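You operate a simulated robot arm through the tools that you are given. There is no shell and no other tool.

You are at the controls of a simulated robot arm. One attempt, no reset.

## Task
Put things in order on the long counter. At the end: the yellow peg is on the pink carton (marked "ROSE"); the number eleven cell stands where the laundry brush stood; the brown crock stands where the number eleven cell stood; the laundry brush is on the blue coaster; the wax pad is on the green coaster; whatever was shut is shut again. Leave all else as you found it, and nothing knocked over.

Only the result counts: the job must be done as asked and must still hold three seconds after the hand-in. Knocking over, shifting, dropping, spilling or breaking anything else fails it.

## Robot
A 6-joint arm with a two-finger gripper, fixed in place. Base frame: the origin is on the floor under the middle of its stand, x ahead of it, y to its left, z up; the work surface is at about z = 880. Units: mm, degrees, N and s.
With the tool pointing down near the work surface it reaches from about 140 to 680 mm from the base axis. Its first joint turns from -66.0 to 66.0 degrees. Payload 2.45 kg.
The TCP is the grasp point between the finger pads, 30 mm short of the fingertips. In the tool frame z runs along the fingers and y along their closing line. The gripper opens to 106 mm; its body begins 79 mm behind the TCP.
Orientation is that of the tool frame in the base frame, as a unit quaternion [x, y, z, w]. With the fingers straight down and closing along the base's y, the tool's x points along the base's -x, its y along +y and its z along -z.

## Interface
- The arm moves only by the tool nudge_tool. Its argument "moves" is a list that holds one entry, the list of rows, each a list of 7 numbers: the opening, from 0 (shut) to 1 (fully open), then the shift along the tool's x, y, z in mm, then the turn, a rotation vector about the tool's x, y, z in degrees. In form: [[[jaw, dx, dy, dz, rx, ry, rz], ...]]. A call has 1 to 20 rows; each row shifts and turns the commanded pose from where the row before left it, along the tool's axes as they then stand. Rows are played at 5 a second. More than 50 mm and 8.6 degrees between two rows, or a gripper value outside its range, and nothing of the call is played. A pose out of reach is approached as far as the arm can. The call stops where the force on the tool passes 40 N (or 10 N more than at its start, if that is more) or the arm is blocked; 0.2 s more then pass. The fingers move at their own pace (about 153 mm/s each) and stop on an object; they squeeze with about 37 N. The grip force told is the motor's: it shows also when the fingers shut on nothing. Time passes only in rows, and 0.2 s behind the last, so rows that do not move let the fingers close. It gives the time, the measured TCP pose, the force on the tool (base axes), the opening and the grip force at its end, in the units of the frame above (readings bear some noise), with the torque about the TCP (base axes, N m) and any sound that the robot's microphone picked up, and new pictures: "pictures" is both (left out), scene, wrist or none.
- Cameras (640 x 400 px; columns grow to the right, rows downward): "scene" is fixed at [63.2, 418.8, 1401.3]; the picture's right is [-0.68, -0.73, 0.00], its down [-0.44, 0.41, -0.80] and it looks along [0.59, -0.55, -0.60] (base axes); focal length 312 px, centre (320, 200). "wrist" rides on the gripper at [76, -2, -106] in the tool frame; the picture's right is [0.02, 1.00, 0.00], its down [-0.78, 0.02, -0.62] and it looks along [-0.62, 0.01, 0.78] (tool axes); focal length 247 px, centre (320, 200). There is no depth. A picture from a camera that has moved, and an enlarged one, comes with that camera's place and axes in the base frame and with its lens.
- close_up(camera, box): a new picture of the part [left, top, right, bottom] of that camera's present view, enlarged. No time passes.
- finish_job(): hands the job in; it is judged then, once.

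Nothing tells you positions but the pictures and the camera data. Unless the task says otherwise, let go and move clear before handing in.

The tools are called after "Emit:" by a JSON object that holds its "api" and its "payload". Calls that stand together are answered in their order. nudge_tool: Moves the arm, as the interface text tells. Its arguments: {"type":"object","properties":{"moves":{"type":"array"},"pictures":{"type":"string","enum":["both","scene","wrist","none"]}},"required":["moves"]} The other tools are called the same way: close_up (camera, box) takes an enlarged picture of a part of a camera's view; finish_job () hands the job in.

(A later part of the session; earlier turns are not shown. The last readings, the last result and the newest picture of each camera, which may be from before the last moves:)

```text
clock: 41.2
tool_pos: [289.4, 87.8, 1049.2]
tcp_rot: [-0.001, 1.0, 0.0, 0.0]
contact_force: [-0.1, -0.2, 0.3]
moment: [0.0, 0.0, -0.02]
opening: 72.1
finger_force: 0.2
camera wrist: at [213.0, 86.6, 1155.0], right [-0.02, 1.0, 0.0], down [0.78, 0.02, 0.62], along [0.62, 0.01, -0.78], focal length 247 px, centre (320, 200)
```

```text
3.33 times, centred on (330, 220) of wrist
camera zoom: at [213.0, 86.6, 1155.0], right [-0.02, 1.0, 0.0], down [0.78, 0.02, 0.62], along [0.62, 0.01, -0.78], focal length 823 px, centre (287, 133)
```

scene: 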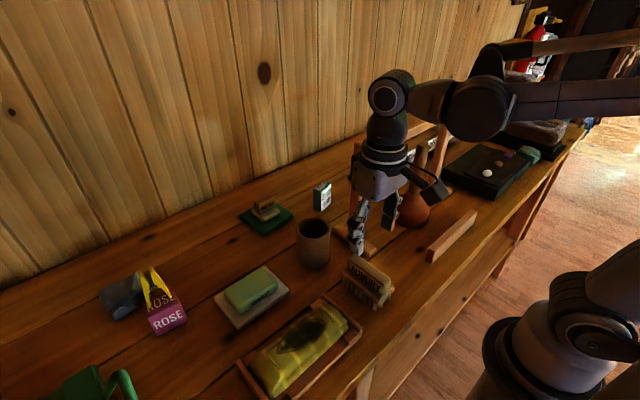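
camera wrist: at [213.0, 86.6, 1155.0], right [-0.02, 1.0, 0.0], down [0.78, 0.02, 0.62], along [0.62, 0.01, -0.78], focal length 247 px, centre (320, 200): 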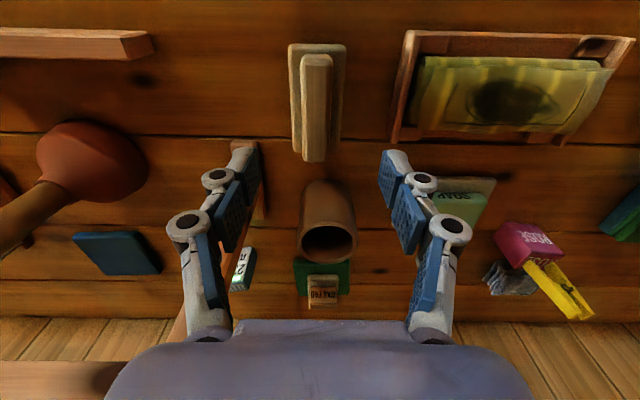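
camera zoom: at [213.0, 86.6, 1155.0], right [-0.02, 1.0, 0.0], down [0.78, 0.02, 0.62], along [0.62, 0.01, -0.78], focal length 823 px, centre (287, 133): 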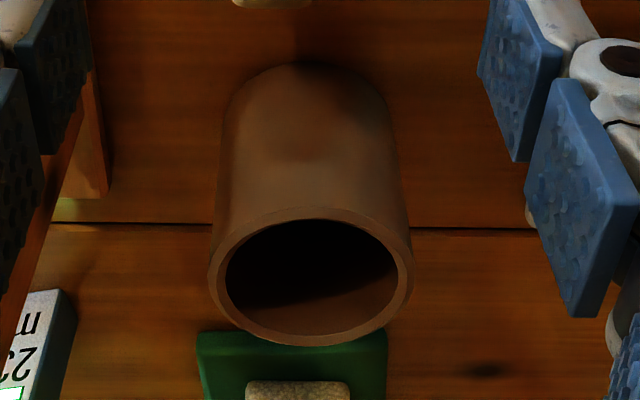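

The brush handle is centred at about (290, 84.5), 22 mm wide with its top near z 950. I'll shift 4 mm in y and descend so the fingertips sit just above the board.

Emit:
{"api": "nudge_tool", "payload": {"moves": [[[0.6, 0, -4, 35, 0, 0, 0], [0.6, 0, 0, 30, 0, 0, 0], [0.55, 0, 0, 15, 0, 0, 0], [0.5, 0, 0, 6, 0, 0, 0], [0.5, 0, 0, 0, 0, 0, 0]]]}}

Emit:
{"api": "close_up", "payload": {"camera": "wrist", "box": [240, 80, 400, 220]}}

Emit:
{"api": "close_up", "payload": {"camera": "scene", "box": [320, 220, 420, 320]}}

```text
clock: 42.4
tool_pos: [289.1, 81.3, 958.4]
tcp_rot: [0.0, 1.0, 0.0, 0.0]
contact_force: [0.4, 0.6, -0.4]
moment: [0.01, 0.0, 0.0]
opening: 52.9
finger_force: 0.0
camera wrist: at [212.4, 80.2, 1064.8], right [-0.02, 1.0, 0.0], down [0.78, 0.02, 0.62], along [0.62, 0.01, -0.78], focal length 247 px, centre (320, 200)
```

scene: 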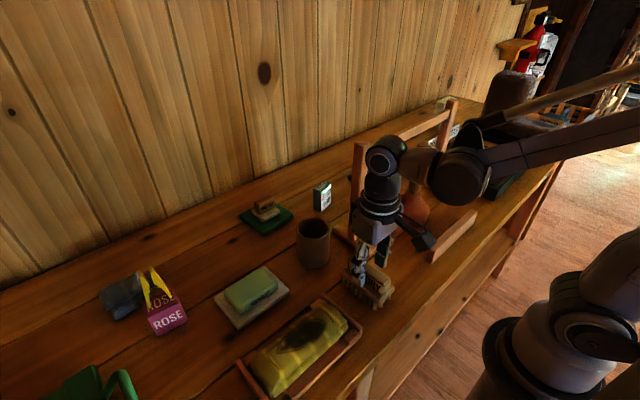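
wrist: 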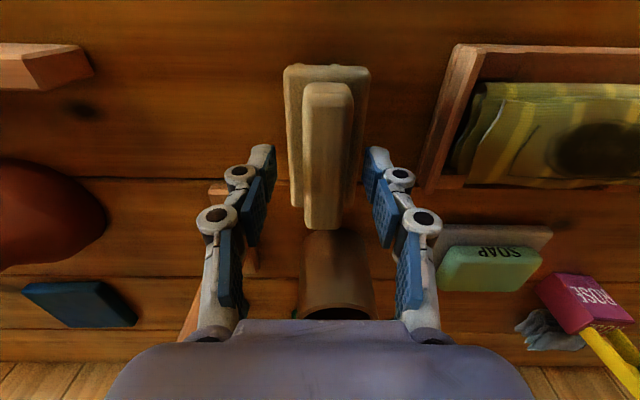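

```text
2.86 times, centred on (320, 150) of wrist
camera zoom: at [212.4, 80.2, 1064.8], right [-0.02, 1.0, 0.0], down [0.78, 0.02, 0.62], along [0.62, 0.01, -0.78], focal length 706 px, centre (320, 343)
```

zoom: 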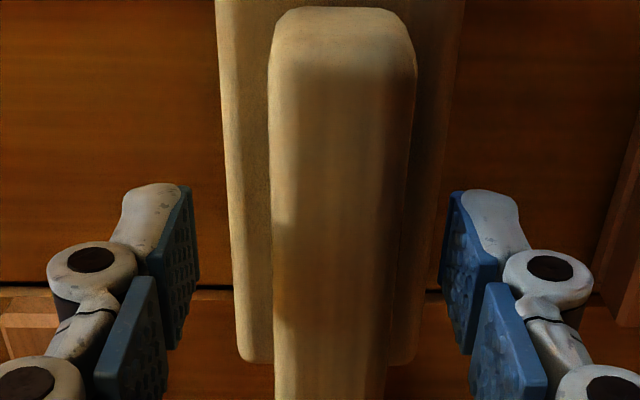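

```text
4.00 times, centred on (370, 270) of scene
camera zoom: at [63.2, 418.8, 1401.3], right [-0.68, -0.73, 0.0], down [-0.44, 0.41, -0.8], along [0.59, -0.55, -0.6], focal length 1248 px, centre (120, -80)
```

zoom: 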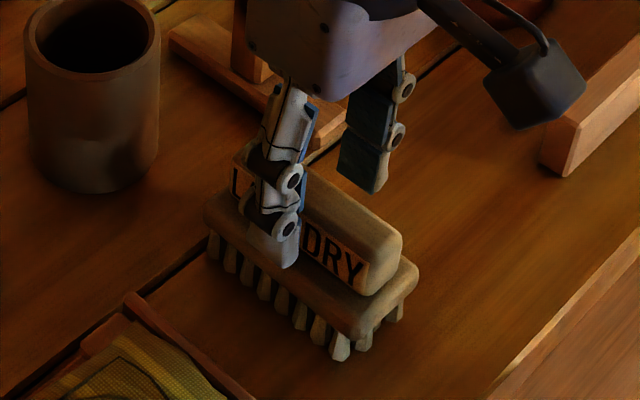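

The fingers straddle the handle; I'll shift +3 mm in y to centre and close.

Emit:
{"api": "nudge_tool", "payload": {"moves": [[[0.5, 0, 3, -1, 0, 0, 0], [0.4, 0, 0, 0, 0, 0, 0], [0.3, 0, 0, 0, 0, 0, 0], [0.22, 0, 0, 0, 0, 0, 0], [0.1, 0, 0, 0, 0, 0, 0], [0.0, 0, 0, 0, 0, 0, 0], [0.0, 0, 0, 0, 0, 0, 0], [0.0, 0, 0, 0, 0, 0, 0]]]}}

Emit:
{"api": "close_up", "payload": {"camera": "wrist", "box": [240, 40, 400, 220]}}

Emit:
{"api": "close_up", "payload": {"camera": "scene", "box": [320, 220, 420, 320]}}

```text
clock: 44.2
tool_pos: [288.3, 85.4, 960.7]
tcp_rot: [0.0, 1.0, -0.001, 0.0]
contact_force: [-0.7, -0.1, 1.5]
moment: [0.02, 0.0, 0.0]
opening: 25.2
finger_force: 37.2
camera wrist: at [212.5, 83.8, 1066.0], right [-0.02, 1.0, 0.0], down [0.78, 0.02, 0.62], along [0.62, 0.01, -0.78], focal length 247 px, centre (320, 200)
```

scene: 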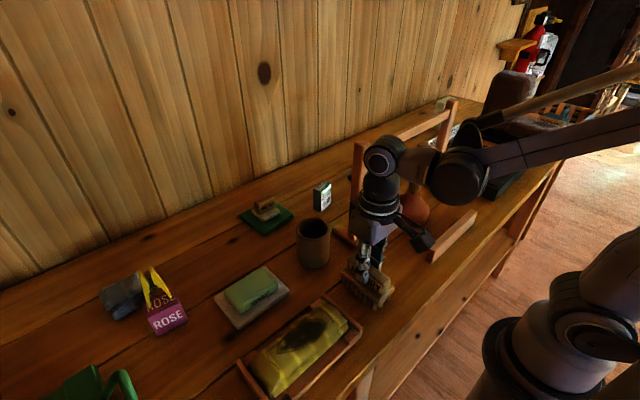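
wrist: 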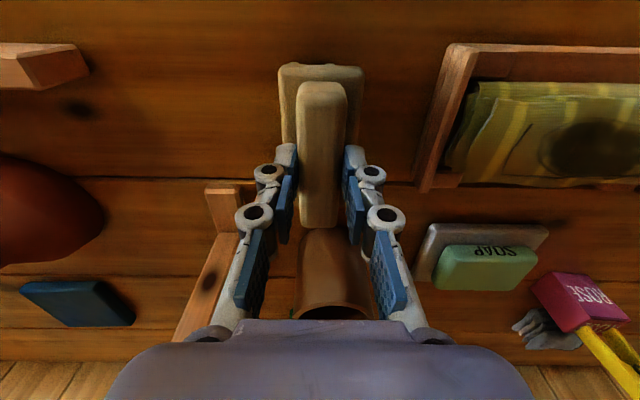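

```text
2.22 times, centred on (320, 130) of wrist
camera zoom: at [212.5, 83.8, 1066.0], right [-0.02, 1.0, 0.0], down [0.78, 0.02, 0.62], along [0.62, 0.01, -0.78], focal length 549 px, centre (320, 356)
```

zoom: 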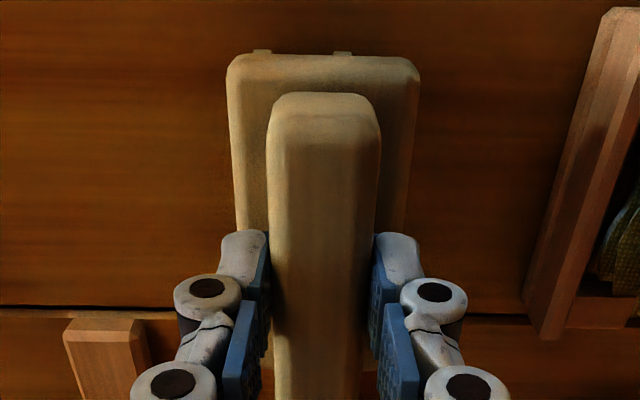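

```text
4.00 times, centred on (370, 270) of scene
camera zoom: at [63.2, 418.7, 1401.3], right [-0.68, -0.73, 0.0], down [-0.44, 0.41, -0.8], along [0.59, -0.55, -0.6], focal length 1248 px, centre (120, -80)
```

zoom: 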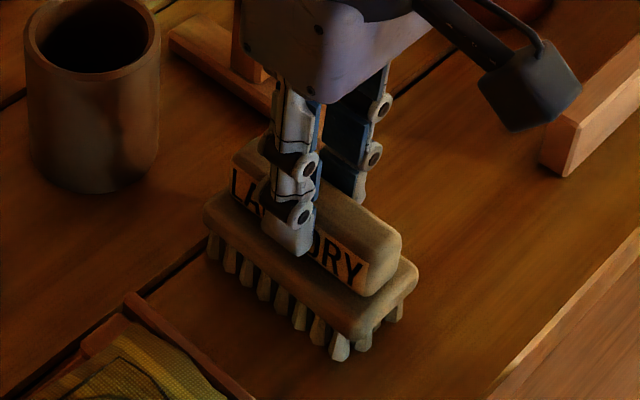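

The brush is gripped (25 mm handle, TCP at about (289, 85)), and that's the spot I'll note for the cell. I'll lift it to about z 1075 and check it before carrying it.

Emit:
{"api": "nudge_tool", "payload": {"moves": [[[0.0, 0, 0, -6, 0, 0, 0], [0.0, 0, 0, -14, 0, 0, 0], [0.0, 0, 0, -20, 0, 0, 0], [0.0, 0, 0, -35, 0, 0, 0], [0.0, 0, 0, -40, 0, 0, 0], [0.0, 0, 0, 0, 0, 0, 0]]]}}

Emit:
{"api": "close_up", "payload": {"camera": "scene", "box": [320, 160, 440, 310]}}

Emit:
{"api": "close_up", "payload": {"camera": "wrist", "box": [240, 40, 400, 220]}}

```text
clock: 45.6
tool_pos: [285.7, 82.4, 1078.2]
tcp_rot: [0.0, 1.0, 0.0, -0.001]
contact_force: [-0.2, 0.6, -1.7]
moment: [-0.02, -0.01, 0.04]
opening: 25.1
finger_force: 36.6
camera wrist: at [210.0, 81.6, 1183.8], right [-0.02, 1.0, 0.0], down [0.78, 0.02, 0.62], along [0.62, 0.01, -0.78], focal length 247 px, centre (320, 200)
```

scene: 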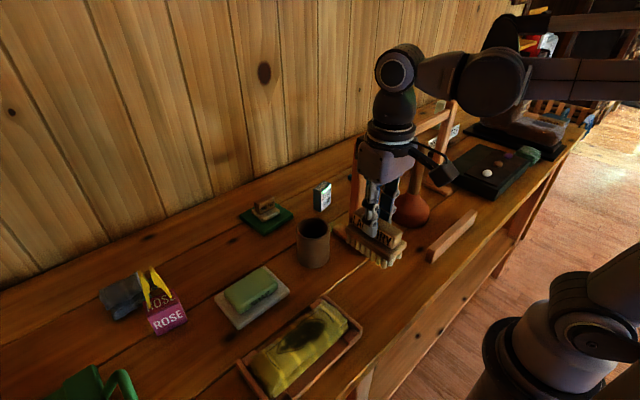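
wrist: 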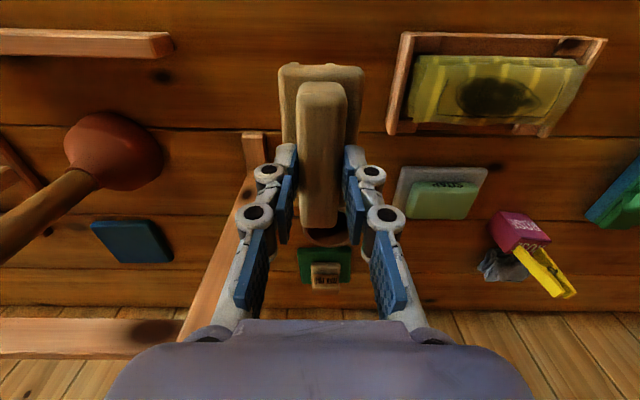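

```text
2.67 times, centred on (380, 235) of scene
camera zoom: at [63.2, 418.8, 1401.3], right [-0.68, -0.73, 0.0], down [-0.44, 0.41, -0.8], along [0.59, -0.55, -0.6], focal length 832 px, centre (160, 107)
```

zoom: 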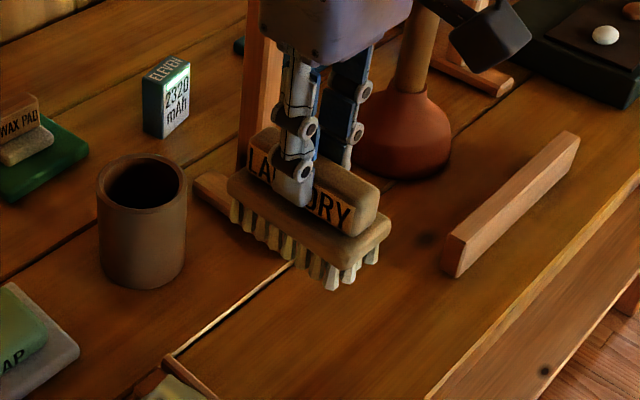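

```text
2.22 times, centred on (320, 130) of wrist
camera zoom: at [210.0, 81.6, 1183.8], right [-0.02, 1.0, 0.0], down [0.78, 0.02, 0.62], along [0.62, 0.01, -0.78], focal length 549 px, centre (320, 356)
```

zoom: 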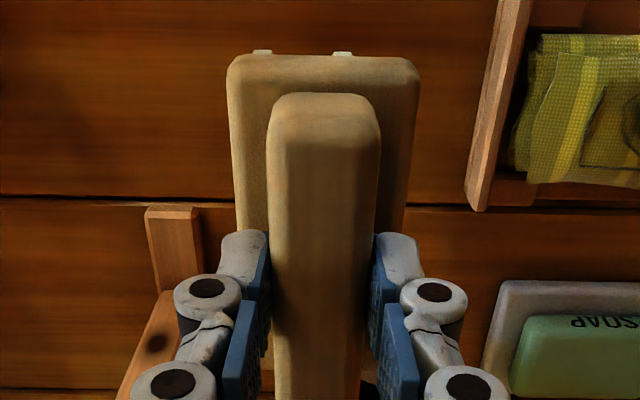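

The brush hangs level. Carrying it over the crock (30 mm clearance) to behind the rack line at x≈550, then sweeping along y toward the blue coaster.

Emit:
{"api": "nudge_tool", "payload": {"moves": [[[0.0, -44, 0, 0, 0, 0, 0], [0.0, -44, 0, 0, 0, 0, 0], [0.0, -44, 0, 0, 0, 0, 0], [0.0, -44, 0, 0, 0, 0, 0], [0.0, -44, 0, 0, 0, 0, 0], [0.0, -44, 0, 0, 0, 0, 0], [0.0, 0, -40, 0, 0, 0, 0], [0.0, 0, 0, 0, 0, 0, 0]]]}}

```text
clock: 47.4
tool_pos: [552.5, 45.3, 1075.6]
tcp_rot: [0.0, 1.0, 0.0, 0.0]
contact_force: [-0.3, -0.1, 0.5]
moment: [0.01, 0.02, 0.04]
opening: 25.0
finger_force: 36.8
camera wrist: at [475.9, 44.2, 1181.1], right [-0.02, 1.0, 0.0], down [0.78, 0.02, 0.62], along [0.62, 0.01, -0.78], focal length 247 px, centre (320, 200)
```

scene: 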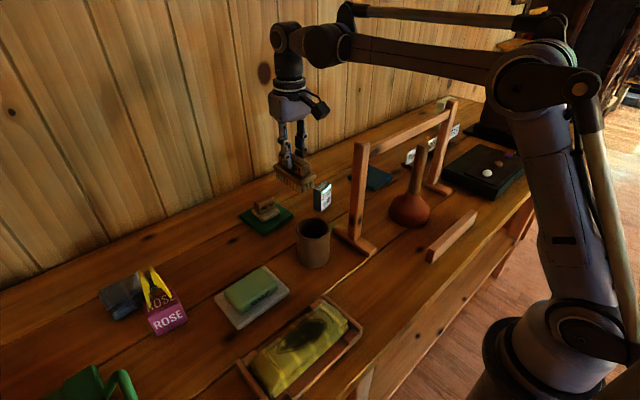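
wrist: 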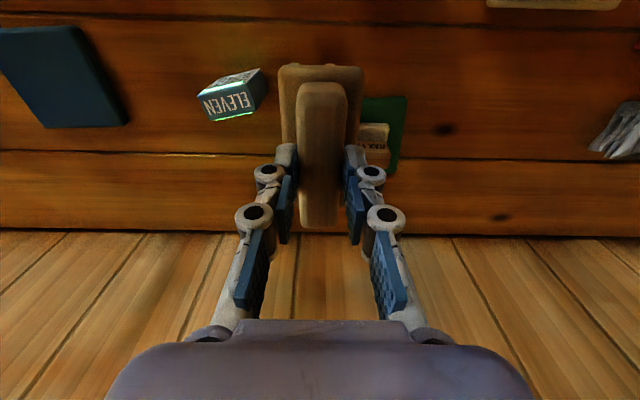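

Emit:
{"api": "nudge_tool", "payload": {"moves": [[[0.0, 0, -48, 0, 0, 0, 0], [0.0, 0, -48, 0, 0, 0, 0], [0.0, 0, -48, 0, 0, 0, 0], [0.0, 0, -48, 0, 0, 0, 0], [0.0, 0, -48, 0, 0, 0, 0], [0.0, 3, -48, 0, 0, 0, 0], [0.0, 0, 0, 0, 0, 0, 0]]]}}

Emit:
{"api": "close_up", "payload": {"camera": "wrist", "box": [200, 20, 440, 200]}}

Emit:
{"api": "close_up", "payload": {"camera": "scene", "box": [320, 60, 480, 220]}}

```text
clock: 49.0
tool_pos: [547.0, -243.3, 1075.9]
tcp_rot: [0.0, 1.0, 0.0, -0.001]
contact_force: [-0.2, 0.5, -1.7]
moment: [0.0, 0.03, 0.03]
opening: 24.9
finger_force: 37.0
camera wrist: at [470.4, -245.3, 1181.0], right [-0.02, 1.0, 0.0], down [0.78, 0.02, 0.62], along [0.62, 0.01, -0.78], focal length 247 px, centre (320, 200)
```

scene: 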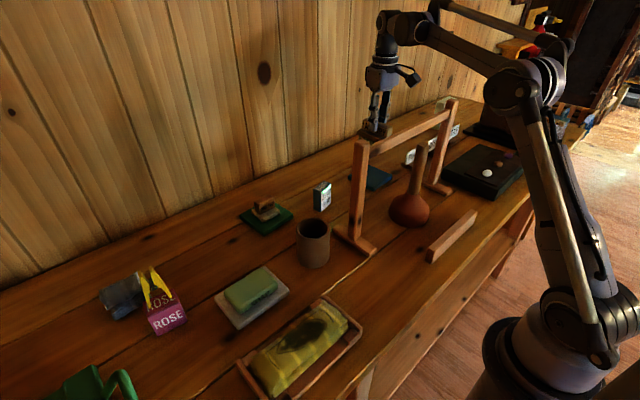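
wrist: 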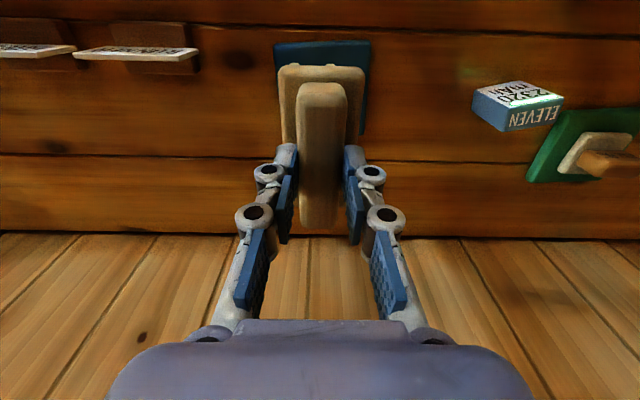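

```text
2.22 times, centred on (320, 110) of wrist
camera zoom: at [470.4, -245.3, 1181.0], right [-0.02, 1.0, 0.0], down [0.78, 0.02, 0.62], along [0.62, 0.01, -0.78], focal length 549 px, centre (320, 400)
```

zoom: 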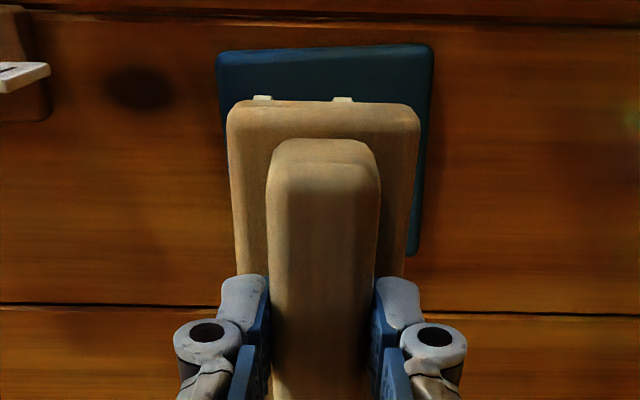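

```text
2.50 times, centred on (400, 140) of scene
camera zoom: at [63.2, 418.7, 1401.3], right [-0.68, -0.73, 0.0], down [-0.44, 0.41, -0.8], along [0.59, -0.55, -0.6], focal length 780 px, centre (120, 350)
```

zoom: 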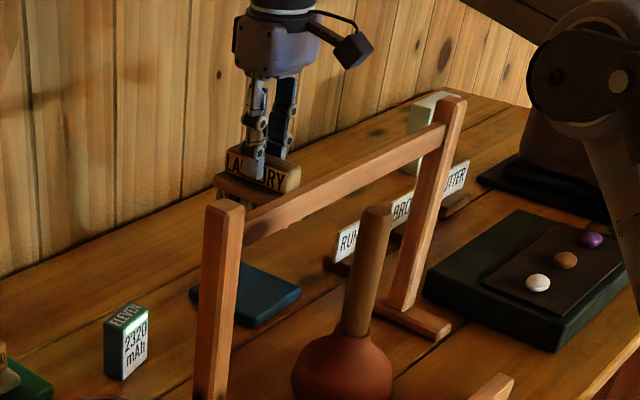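

The brush is above the blue coaster (coaster centre about (545, -243)). I'll turn the tool 90° so the camera bracket stays away from the rack's bar, then descend partway.

Emit:
{"api": "nudge_tool", "payload": {"moves": [[[0.0, 0, 0, 0, 0, 0, 8.2], [0.0, 0, 0, 0, 0, 0, 8.2], [0.0, 0, 0, 0, 0, 0, 8.2], [0.0, 0, 0, 0, 0, 0, 8.2], [0.0, 0, 0, 0, 0, 0, 8.2], [0.0, 0, 0, 0, 0, 0, 8.2], [0.0, 0, 0, 0, 0, 0, 8.2], [0.0, 0, 0, 0, 0, 0, 8.2], [0.0, 0, 0, 0, 0, 0, 8.2], [0.0, 0, 0, 0, 0, 0, 8.2], [0.0, 0, 0, 0, 0, 0, 8], [0.0, 0, 0, 20, 0, 0, 0], [0.0, 0, 0, 20, 0, 0, 0], [0.0, 0, 0, 0, 0, 0, 0]]]}}

Emit:
{"api": "close_up", "payload": {"camera": "wrist", "box": [200, 20, 440, 200]}}

Emit:
{"api": "close_up", "payload": {"camera": "scene", "box": [320, 0, 520, 220]}}

```text
clock: 52.0
tool_pos: [548.6, -242.5, 1036.5]
tcp_rot: [0.706, 0.708, -0.001, 0.001]
contact_force: [-0.2, -0.4, -1.7]
moment: [0.02, -0.01, 0.0]
opening: 25.0
finger_force: 36.9
camera wrist: at [547.1, -167.2, 1142.1], right [1.0, 0.02, 0.0], down [0.02, -0.78, 0.62], along [0.01, -0.62, -0.78], focal length 247 px, centre (320, 200)
```

scene: 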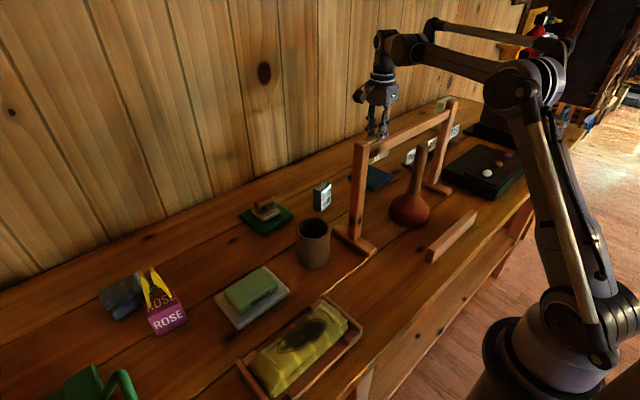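
wrist: 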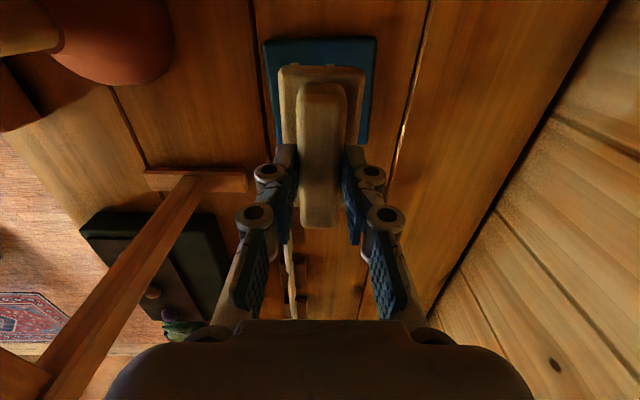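

```text
2.22 times, centred on (320, 110) of wrist
camera zoom: at [547.1, -167.2, 1142.1], right [1.0, 0.02, 0.0], down [0.02, -0.78, 0.62], along [0.01, -0.62, -0.78], focal length 549 px, centre (320, 400)
```

zoom: 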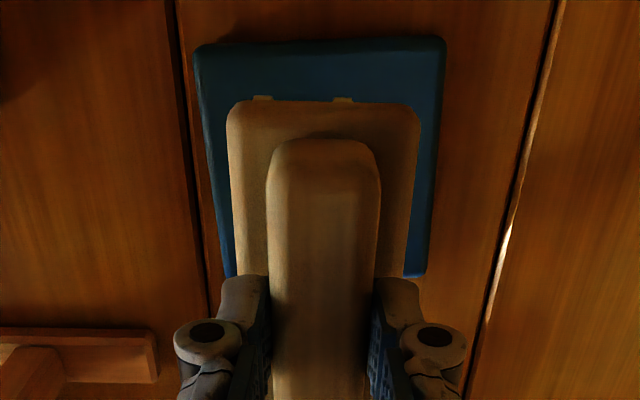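

```text
1.82 times, centred on (420, 110) of scene
camera zoom: at [63.2, 418.8, 1401.3], right [-0.68, -0.73, 0.0], down [-0.44, 0.41, -0.8], along [0.59, -0.55, -0.6], focal length 567 px, centre (138, 364)
```

zoom: 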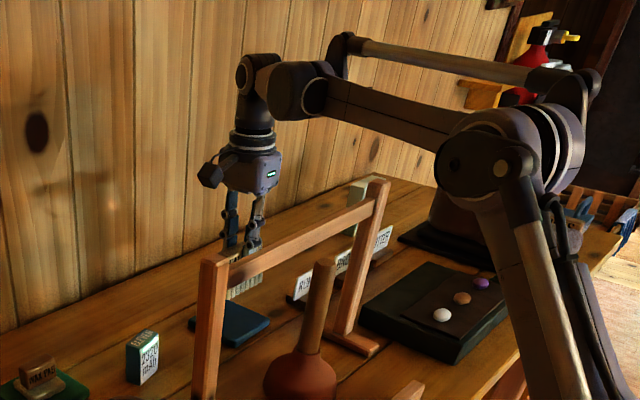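

The brush is centred over the coaster, and the forearm is well above the bar. Descending to just above contact.

Emit:
{"api": "nudge_tool", "payload": {"moves": [[[0.0, 0, 0, 20, 0, 0, 0], [0.0, 0, 0, 16, 0, 0, 0], [0.0, 0, 0, 10, 0, 0, 0], [0.0, 0, 0, 4, 0, 0, 0], [0.0, 0, 0, 0, 0, 0, 0]]]}}

Emit:
{"api": "close_up", "payload": {"camera": "scene", "box": [320, 60, 480, 220]}}

```text
clock: 53.2
tool_pos: [550.0, -243.6, 987.2]
tcp_rot: [0.707, 0.707, 0.0, 0.0]
contact_force: [-0.5, -0.7, -1.3]
moment: [0.03, 0.05, -0.01]
opening: 25.2
finger_force: 37.0
camera wrist: at [548.0, -167.6, 1092.9], right [1.0, 0.02, 0.0], down [0.02, -0.78, 0.62], along [0.01, -0.62, -0.78], focal length 247 px, centre (320, 200)
```

scene: 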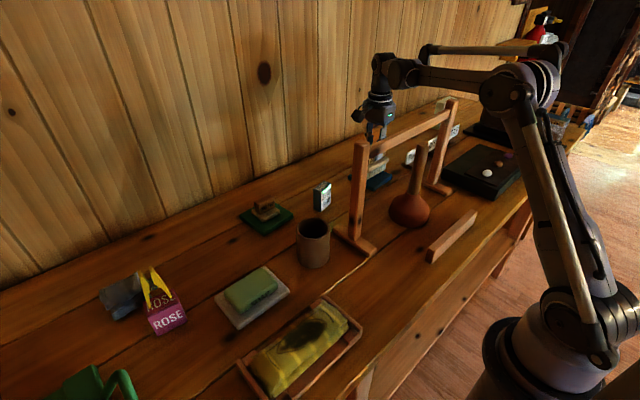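
wrist: 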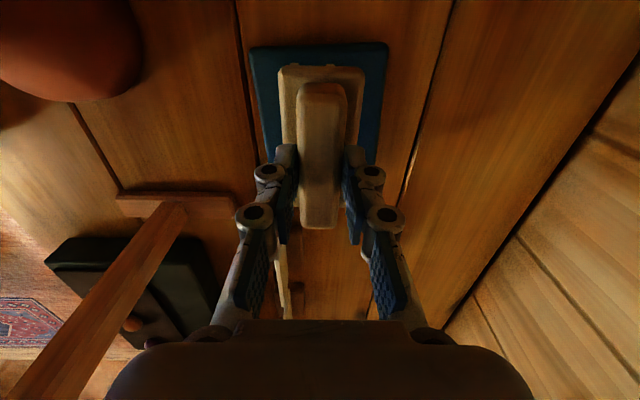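

```text
2.50 times, centred on (400, 140) of scene
camera zoom: at [63.2, 418.8, 1401.3], right [-0.68, -0.73, 0.0], down [-0.44, 0.41, -0.8], along [0.59, -0.55, -0.6], focal length 780 px, centre (120, 350)
```

zoom: 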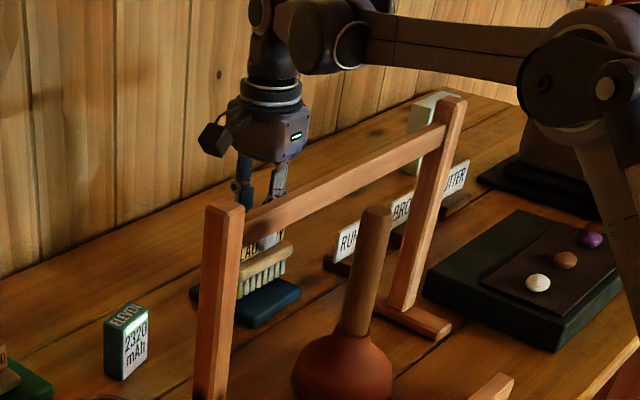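

Emit:
{"api": "nudge_tool", "payload": {"moves": [[[0.0, 0, 0, 3, 0, 0, 0], [0.0, 0, 0, 2, 0, 0, 0], [0.0, 0, 0, 0, 0, 0, 0]]], "pictures": "none"}}

Emit:
{"api": "nudge_tool", "payload": {"moves": [[[0.0, 0, 0, 2, 0, 0, 0], [0.0, 0, 0, 0, 0, 0, 0]]], "pictures": "none"}}

Emit:
{"api": "nudge_tool", "payload": {"moves": [[[0.0, 0, 0, 1.5, 0, 0, 0], [0.0, 0, 0, 0, 0, 0, 0]]], "pictures": "none"}}

Emit:
{"api": "close_up", "payload": {"camera": "scene", "box": [350, 110, 430, 210]}}

```text
clock: 54.0
tool_pos: [550.4, -242.7, 980.1]
tcp_rot: [0.707, 0.707, 0.0, 0.0]
contact_force: [-0.1, 0.2, -0.5]
moment: [-0.01, 0.02, -0.01]
opening: 25.2
finger_force: 36.8
```

```text
clock: 54.6
tool_pos: [550.4, -243.5, 979.8]
tcp_rot: [0.707, 0.707, 0.0, 0.0]
contact_force: [0.5, -0.3, -1.0]
moment: [-0.01, -0.01, 0.03]
opening: 25.1
finger_force: 37.0
```

```text
clock: 55.2
tool_pos: [549.6, -241.7, 978.5]
tcp_rot: [0.707, 0.707, 0.001, 0.0]
contact_force: [-0.5, -0.1, 0.2]
moment: [-0.02, -0.01, -0.02]
opening: 25.0
finger_force: 37.6
```

```text
4.00 times, centred on (390, 160) of scene
camera zoom: at [63.2, 418.8, 1401.3], right [-0.68, -0.73, 0.0], down [-0.44, 0.41, -0.8], along [0.59, -0.55, -0.6], focal length 1248 px, centre (40, 360)
```

zoom: 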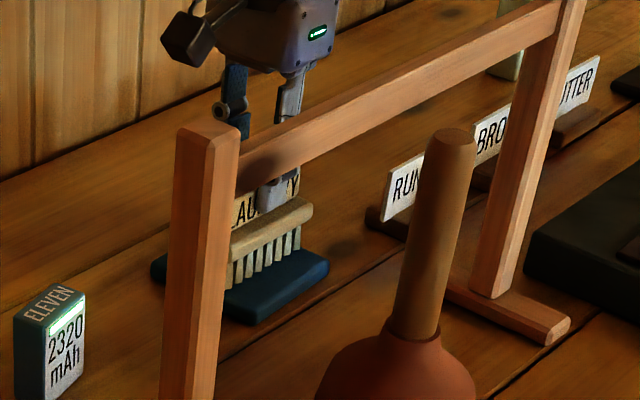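

Emit:
{"api": "nudge_tool", "payload": {"moves": [[[0.0, 0, 0, 1.5, 0, 0, 0], [0.0, 0, 0, 0, 0, 0, 0]]], "pictures": "none"}}

Emit:
{"api": "nudge_tool", "payload": {"moves": [[[0.0, 0, 0, 1, 0, 0, 0], [0.0, 0, 0, 0, 0, 0, 0]]], "pictures": "none"}}

Emit:
{"api": "close_up", "payload": {"camera": "scene", "box": [350, 110, 430, 210]}}

```text
clock: 55.8
tool_pos: [549.9, -241.5, 975.6]
tcp_rot: [0.707, 0.707, 0.0, 0.0]
contact_force: [1.7, 1.7, 8.6]
moment: [-0.23, -0.05, 0.0]
opening: 25.3
finger_force: 37.0
```

```text
clock: 56.4
tool_pos: [550.1, -243.5, 976.6]
tcp_rot: [0.707, 0.707, 0.0, 0.0]
contact_force: [0.6, 3.0, 22.3]
moment: [-0.08, -0.02, 0.02]
opening: 25.3
finger_force: 36.6
```

```text
4.00 times, centred on (390, 160) of scene
camera zoom: at [62.8, 419.0, 1401.2], right [-0.68, -0.73, 0.0], down [-0.44, 0.41, -0.8], along [0.59, -0.55, -0.6], focal length 1248 px, centre (40, 360)
```

zoom: 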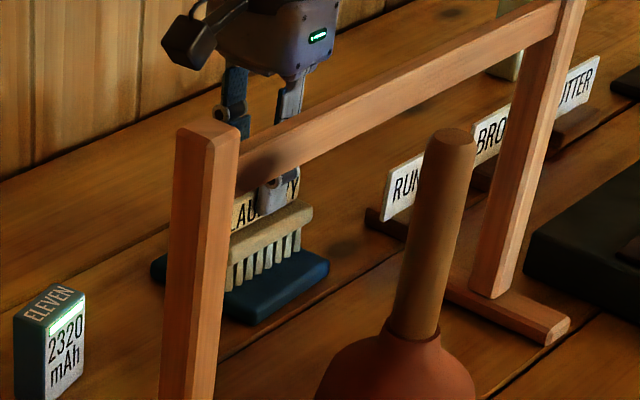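

The brush is seated on the coaster. Backing off slightly, releasing, and rising straight up.

Emit:
{"api": "nudge_tool", "payload": {"moves": [[[0.0, 0, 0, -1.7, 0, 0, 0], [0.0, 0, 0, 0, 0, 0, 0], [0.24, 0, 0, 0, 0, 0, 0], [0.27, 0, 0, 0, 0, 0, 0], [0.32, 0, 0, 0, 0, 0, 0], [0.4, 0, 0, 0, 0, 0, 0], [0.5, 0, 0, 0, 0, 0, 0], [0.5, 0, 0, 0, 0, 0, 0], [0.5, 0, 0, -10, 0, 0, 0], [0.5, 0, 0, -20, 0, 0, 0], [0.5, 0, 0, -30, 0, 0, 0], [0.5, 0, 0, -40, 0, 0, 0], [0.5, 0, 0, 0, 0, 0, 0]]]}}

Emit:
{"api": "close_up", "payload": {"camera": "scene", "box": [350, 110, 430, 210]}}

Emit:
{"api": "close_up", "payload": {"camera": "wrist", "box": [200, 20, 440, 200]}}

```text
clock: 59.2
tool_pos: [548.1, -242.0, 1073.3]
tcp_rot: [0.707, 0.707, 0.0, 0.0]
contact_force: [-0.7, 0.2, -1.2]
moment: [-0.02, -0.03, -0.01]
opening: 53.2
finger_force: 0.1
camera wrist: at [547.3, -165.2, 1179.0], right [1.0, 0.02, 0.0], down [0.02, -0.78, 0.62], along [0.01, -0.62, -0.78], focal length 247 px, centre (320, 200)
```

scene: 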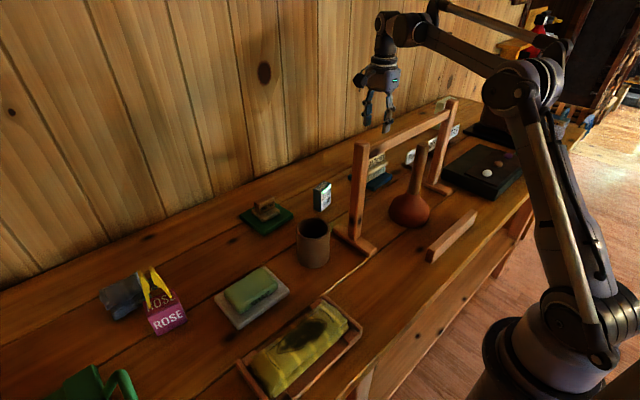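
wrist: 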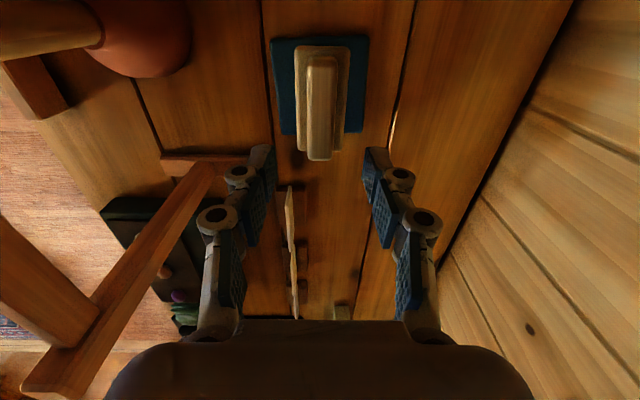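

```text
4.00 times, centred on (390, 160) of scene
camera zoom: at [63.2, 418.8, 1401.3], right [-0.68, -0.73, 0.0], down [-0.44, 0.41, -0.8], along [0.59, -0.55, -0.6], focal length 1248 px, centre (40, 360)
```

zoom: 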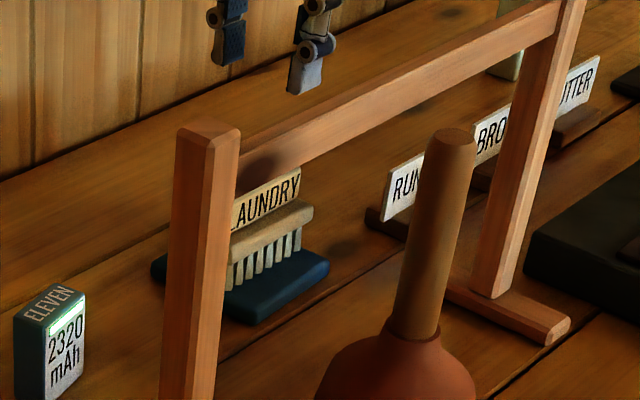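

```text
2.22 times, centred on (320, 110) of wrist
camera zoom: at [547.3, -165.2, 1179.0], right [1.0, 0.02, 0.0], down [0.02, -0.78, 0.62], along [0.01, -0.62, -0.78], focal length 549 px, centre (320, 400)
```

zoom: 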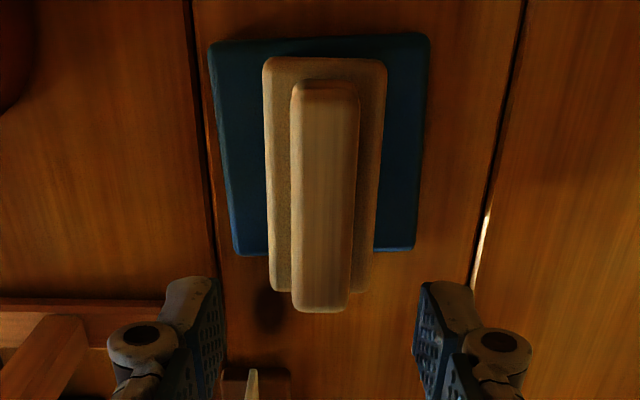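

The brush stands squarely on the blue coaster. Next is the cell: I'll move along y to above it and turn -12° to match its faces.

Emit:
{"api": "nudge_tool", "payload": {"moves": [[[0.5, 40, 0, 0, 0, 0, 0], [0.5, 40, 0, 0, 0, 0, 0], [0.5, 40, 0, 0, 0, 0, 0], [0.5, 40, 0, 0, 0, 0, 0], [0.5, 42, 0, 0, 0, 0, 0], [0.5, 0, 0, 0, 0, 0, -6], [0.5, 0, 0, 0, 0, 0, -6], [0.5, 0, 0, 0, 0, 0, 0]]]}}

Emit:
{"api": "close_up", "payload": {"camera": "wrist", "box": [220, 40, 420, 200]}}

```text
clock: 61.0
tool_pos: [549.5, -40.8, 1076.9]
tcp_rot: [0.629, 0.778, 0.0, 0.0]
contact_force: [-0.3, 0.0, 0.1]
moment: [0.0, 0.02, -0.03]
opening: 52.9
finger_force: 0.0
camera wrist: at [532.0, 33.6, 1181.9], right [0.97, 0.23, 0.0], down [0.18, -0.76, 0.62], along [0.14, -0.6, -0.78], focal length 247 px, centre (320, 200)
```

scene: 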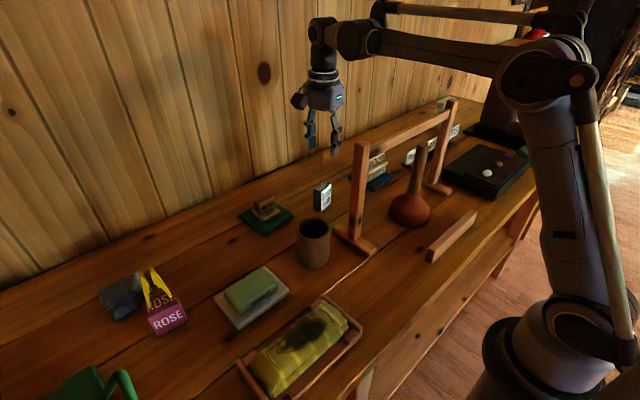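
wrist: 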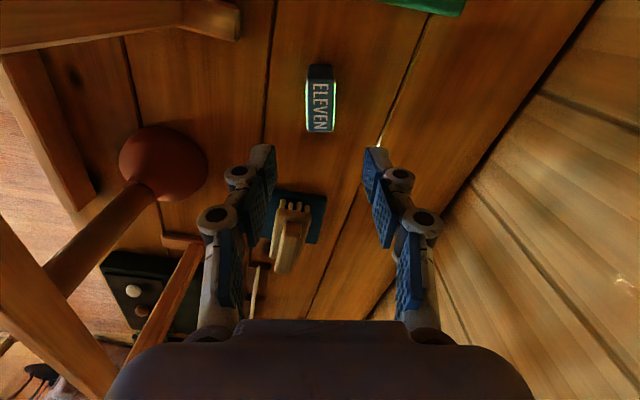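

```text
2.50 times, centred on (320, 120) of wrist
camera zoom: at [532.0, 33.6, 1181.9], right [0.97, 0.23, 0.0], down [0.18, -0.76, 0.62], along [0.14, -0.6, -0.78], focal length 617 px, centre (320, 400)
```

zoom: 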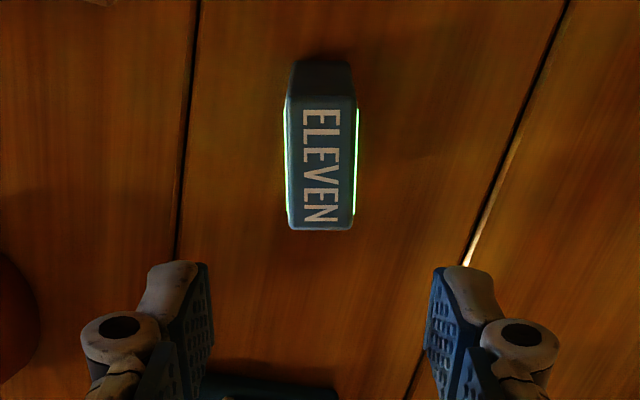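

The cell is aligned between the fingers, with its centre at about (548, -39). Descending to grip it at mid-height.

Emit:
{"api": "nudge_tool", "payload": {"moves": [[[0.5, 1.8, -1.1, 40, 0, 0, 0], [0.5, 0, 0, 40, 0, 0, 0], [0.5, 0, 0, 35, 0, 0, 0], [0.5, 0, 0, 20, 0, 0, 0], [0.5, 0, 0, 12, 0, 0, 0], [0.5, 0, 0, 0, 0, 0, 0]]]}}

Emit:
{"api": "close_up", "payload": {"camera": "wrist", "box": [220, 80, 420, 240]}}

Emit:
{"api": "close_up", "payload": {"camera": "scene", "box": [280, 130, 370, 230]}}

```text
clock: 62.4
tool_pos: [546.9, -41.3, 928.5]
tcp_rot: [0.629, 0.777, 0.001, 0.0]
contact_force: [0.3, -0.3, -0.1]
moment: [0.02, 0.02, 0.03]
opening: 53.1
finger_force: 0.0
camera wrist: at [530.0, 31.8, 1034.0], right [0.97, 0.23, 0.0], down [0.18, -0.76, 0.62], along [0.14, -0.6, -0.78], focal length 247 px, centre (320, 200)
```

scene: 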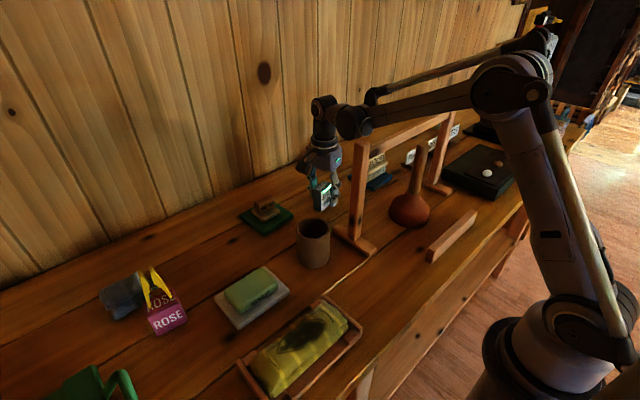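
wrist: 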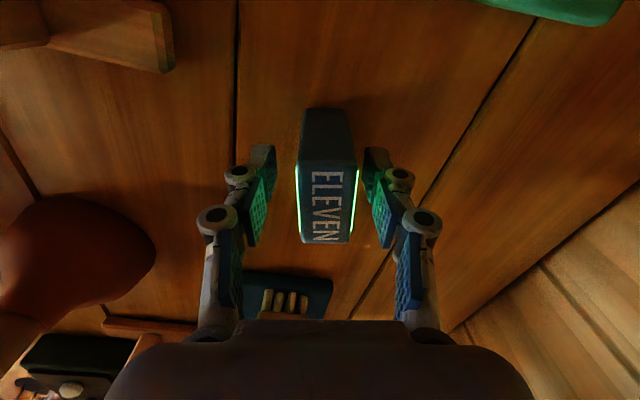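

```text
2.50 times, centred on (320, 160) of wrist
camera zoom: at [530.0, 31.8, 1034.0], right [0.97, 0.23, 0.0], down [0.18, -0.76, 0.62], along [0.14, -0.6, -0.78], focal length 617 px, centre (320, 300)
```

zoom: 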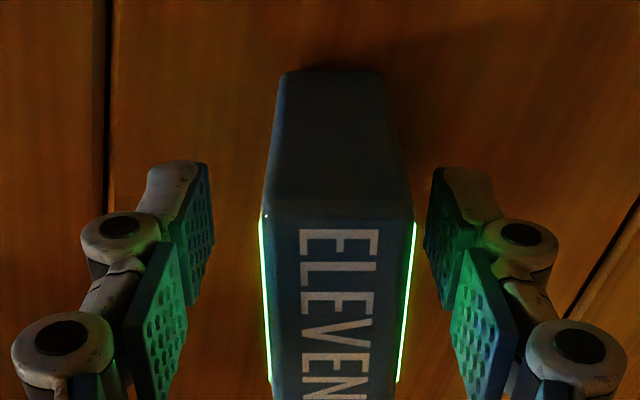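

```text
4.00 times, centred on (325, 180) of scene
camera zoom: at [63.2, 418.8, 1401.3], right [-0.68, -0.73, 0.0], down [-0.44, 0.41, -0.8], along [0.59, -0.55, -0.6], focal length 1248 px, centre (300, 280)
```

zoom: 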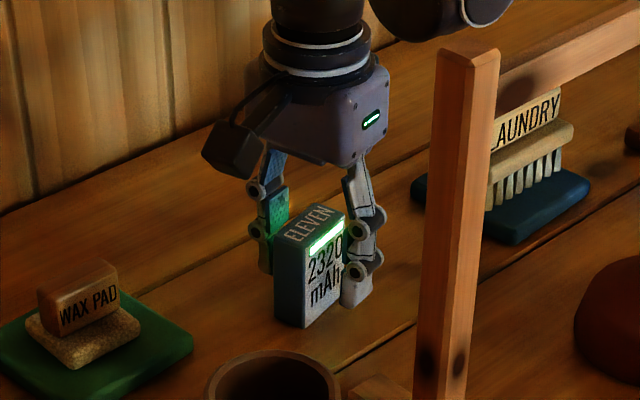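

The fingers straddle the cell. Before closing, I want to check the forearm's clearance to the rack post top.

Emit:
{"api": "close_up", "payload": {"camera": "scene", "box": [300, 70, 420, 170]}}

Emit:
{"api": "close_up", "payload": {"camera": "scene", "box": [320, 90, 480, 270]}}

```text
4.00 times, centred on (360, 120) of scene
camera zoom: at [63.2, 418.8, 1401.3], right [-0.68, -0.73, 0.0], down [-0.44, 0.41, -0.8], along [0.59, -0.55, -0.6], focal length 1248 px, centre (160, 520)
```

zoom: 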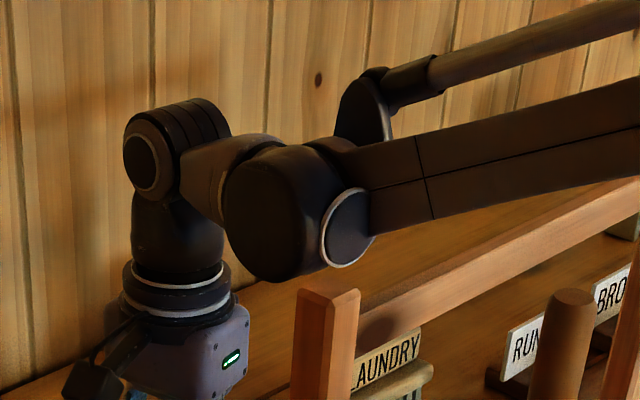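

```text
2.22 times, centred on (400, 180) of scene
camera zoom: at [63.2, 418.8, 1401.3], right [-0.68, -0.73, 0.0], down [-0.44, 0.41, -0.8], along [0.59, -0.55, -0.6], focal length 693 px, centre (142, 244)
```

zoom: 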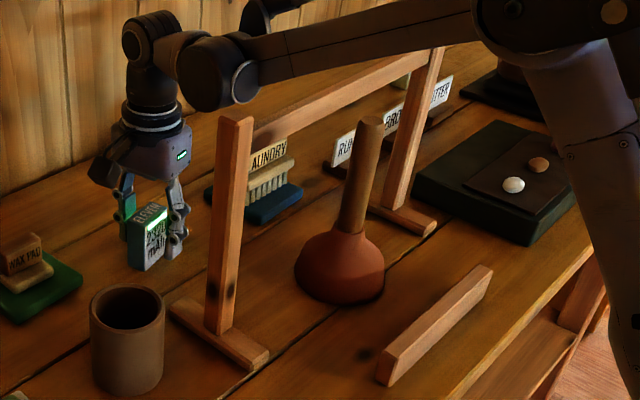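

There's a small but positive gap between the forearm joint and the post, and the rack hasn't moved; lifting only increases it. Closing on the cell now.

Emit:
{"api": "nudge_tool", "payload": {"moves": [[[0.4, 0, 0, 0, 0, 0, 0], [0.32, 0, 0, 0, 0, 0, 0], [0.26, 0, 0, 0, 0, 0, 0], [0.2, 0, 0, 0, 0, 0, 0], [0.1, 0, 0, 0, 0, 0, 0], [0.0, 0, 0, 0, 0, 0, 0], [0.0, 0, 0, 0, 0, 0, 0]]], "pictures": "none"}}

Emit:
{"api": "nudge_tool", "payload": {"moves": [[[0.0, 0, 0, 0, 0, 0, 0]]], "pictures": "none"}}

Emit:
{"api": "nudge_tool", "payload": {"moves": [[[0.0, 0, 0, 0, 0, 0, 0]]]}}

Emit:
{"api": "close_up", "payload": {"camera": "wrist", "box": [220, 80, 420, 240]}}

Emit:
{"api": "close_up", "payload": {"camera": "scene", "box": [280, 130, 370, 230]}}

```text
clock: 64.0
tool_pos: [548.4, -43.3, 928.7]
tcp_rot: [0.629, 0.777, 0.0, 0.001]
contact_force: [0.2, 0.7, 0.6]
moment: [0.01, -0.03, 0.0]
opening: 25.2
finger_force: 37.5
```

```text
clock: 64.4
tool_pos: [547.5, -43.0, 928.5]
tcp_rot: [0.63, 0.777, 0.001, 0.0]
contact_force: [0.6, 0.0, 1.7]
moment: [0.0, -0.02, 0.0]
opening: 25.1
finger_force: 37.1
```

```text
clock: 64.8
tool_pos: [547.2, -42.8, 928.7]
tcp_rot: [0.629, 0.778, 0.001, 0.001]
contact_force: [1.5, 0.6, 0.8]
moment: [0.0, -0.06, -0.01]
opening: 25.2
finger_force: 36.9
camera wrist: at [530.0, 31.9, 1034.2], right [0.97, 0.23, 0.0], down [0.18, -0.76, 0.62], along [0.14, -0.6, -0.78], focal length 247 px, centre (320, 200)
```

scene: 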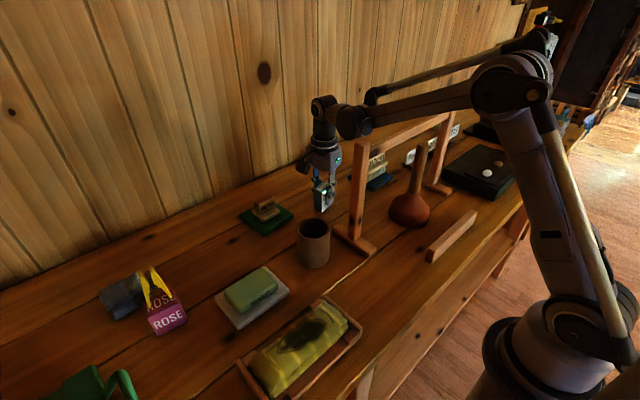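
wrist: 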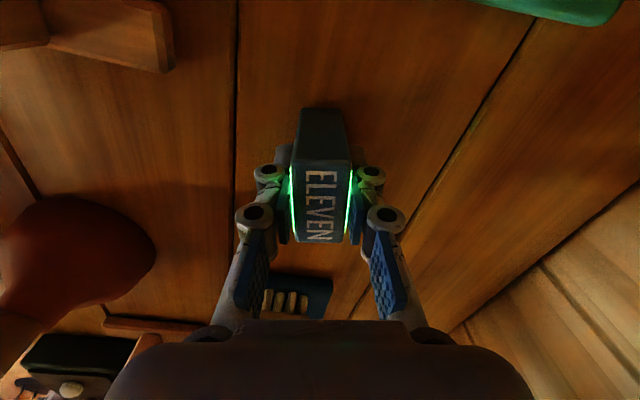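

```text
2.50 times, centred on (320, 160) of wrist
camera zoom: at [530.0, 31.9, 1034.2], right [0.97, 0.23, 0.0], down [0.18, -0.76, 0.62], along [0.14, -0.6, -0.78], focal length 617 px, centre (320, 300)
```

zoom: 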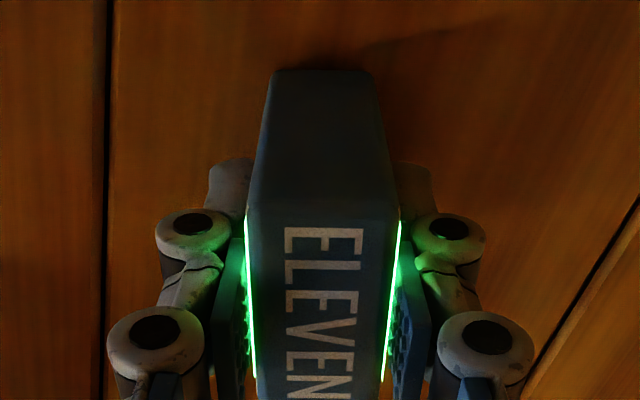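

```text
4.00 times, centred on (325, 180) of scene
camera zoom: at [63.2, 418.8, 1401.3], right [-0.68, -0.73, 0.0], down [-0.44, 0.41, -0.8], along [0.59, -0.55, -0.6], focal length 1248 px, centre (300, 280)
```

zoom: 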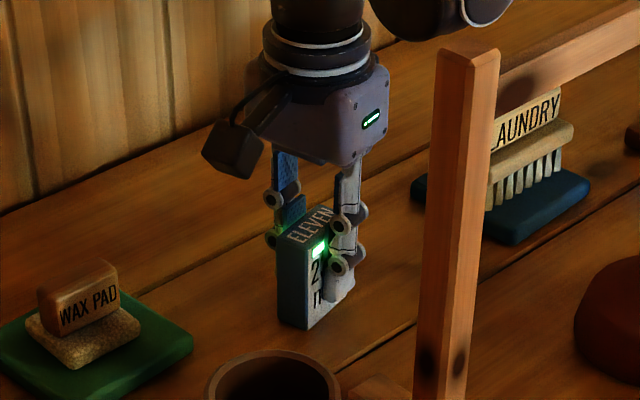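

The cell is gripped (25 mm thick), with TCP at about (547.6, -42.5), so its original centre is about (547.5, -41). Lifting and carrying it over the crock to above the brush's old spot.

Emit:
{"api": "nudge_tool", "payload": {"moves": [[[0.0, 0, 0, -10, 0, 0, 0], [0.0, 0, 0, -25, 0, 0, 0], [0.0, 0, 0, -40, 0, 0, 0], [0.0, 0, 0, -40, 0, 0, 0], [0.0, 0, 0, -32, 0, 0, 0], [0.0, 41.4, 8.8, 0, 0, 0, 0], [0.0, 41.4, 8.8, 0, 0, 0, 0], [0.0, 41.4, 8.8, 0, 0, 0, 0], [0.0, 9, -42.2, 0, 0, 0, 0], [0.0, 9, -42.2, 0, 0, 0, 0], [0.0, 9, -42.2, 0, 0, 0, 0], [0.0, 9, -42.2, 0, 0, 0, 0], [0.0, 9, -42.2, 0, 0, 0, 0], [0.0, 9, -42.2, 0, 0, 0, 0], [0.0, 0, 0, 0, 0, 0, 0]]]}}

```text
clock: 68.0
tool_pos: [292.4, 86.3, 1073.4]
tcp_rot: [0.63, 0.777, 0.0, 0.0]
contact_force: [0.0, 0.3, -1.4]
moment: [0.04, -0.03, 0.01]
opening: 24.8
finger_force: 36.8
camera wrist: at [274.7, 161.2, 1178.8], right [0.97, 0.23, 0.0], down [0.18, -0.76, 0.62], along [0.14, -0.6, -0.78], focal length 247 px, centre (320, 200)
```

scene: 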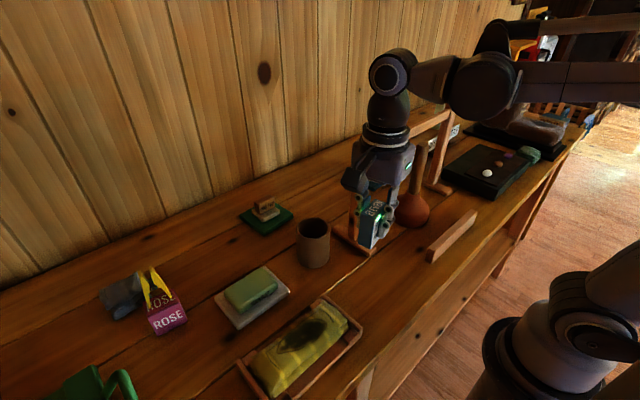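
wrist: 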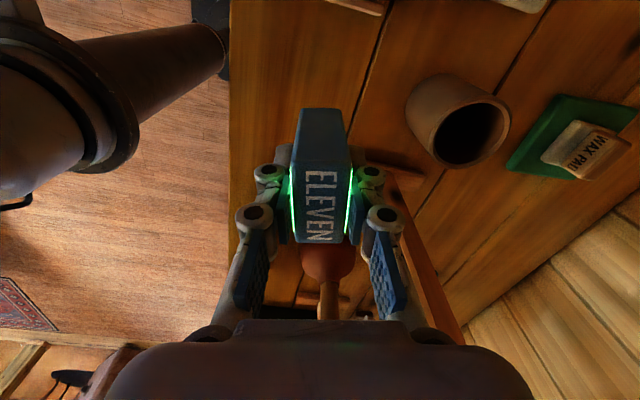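

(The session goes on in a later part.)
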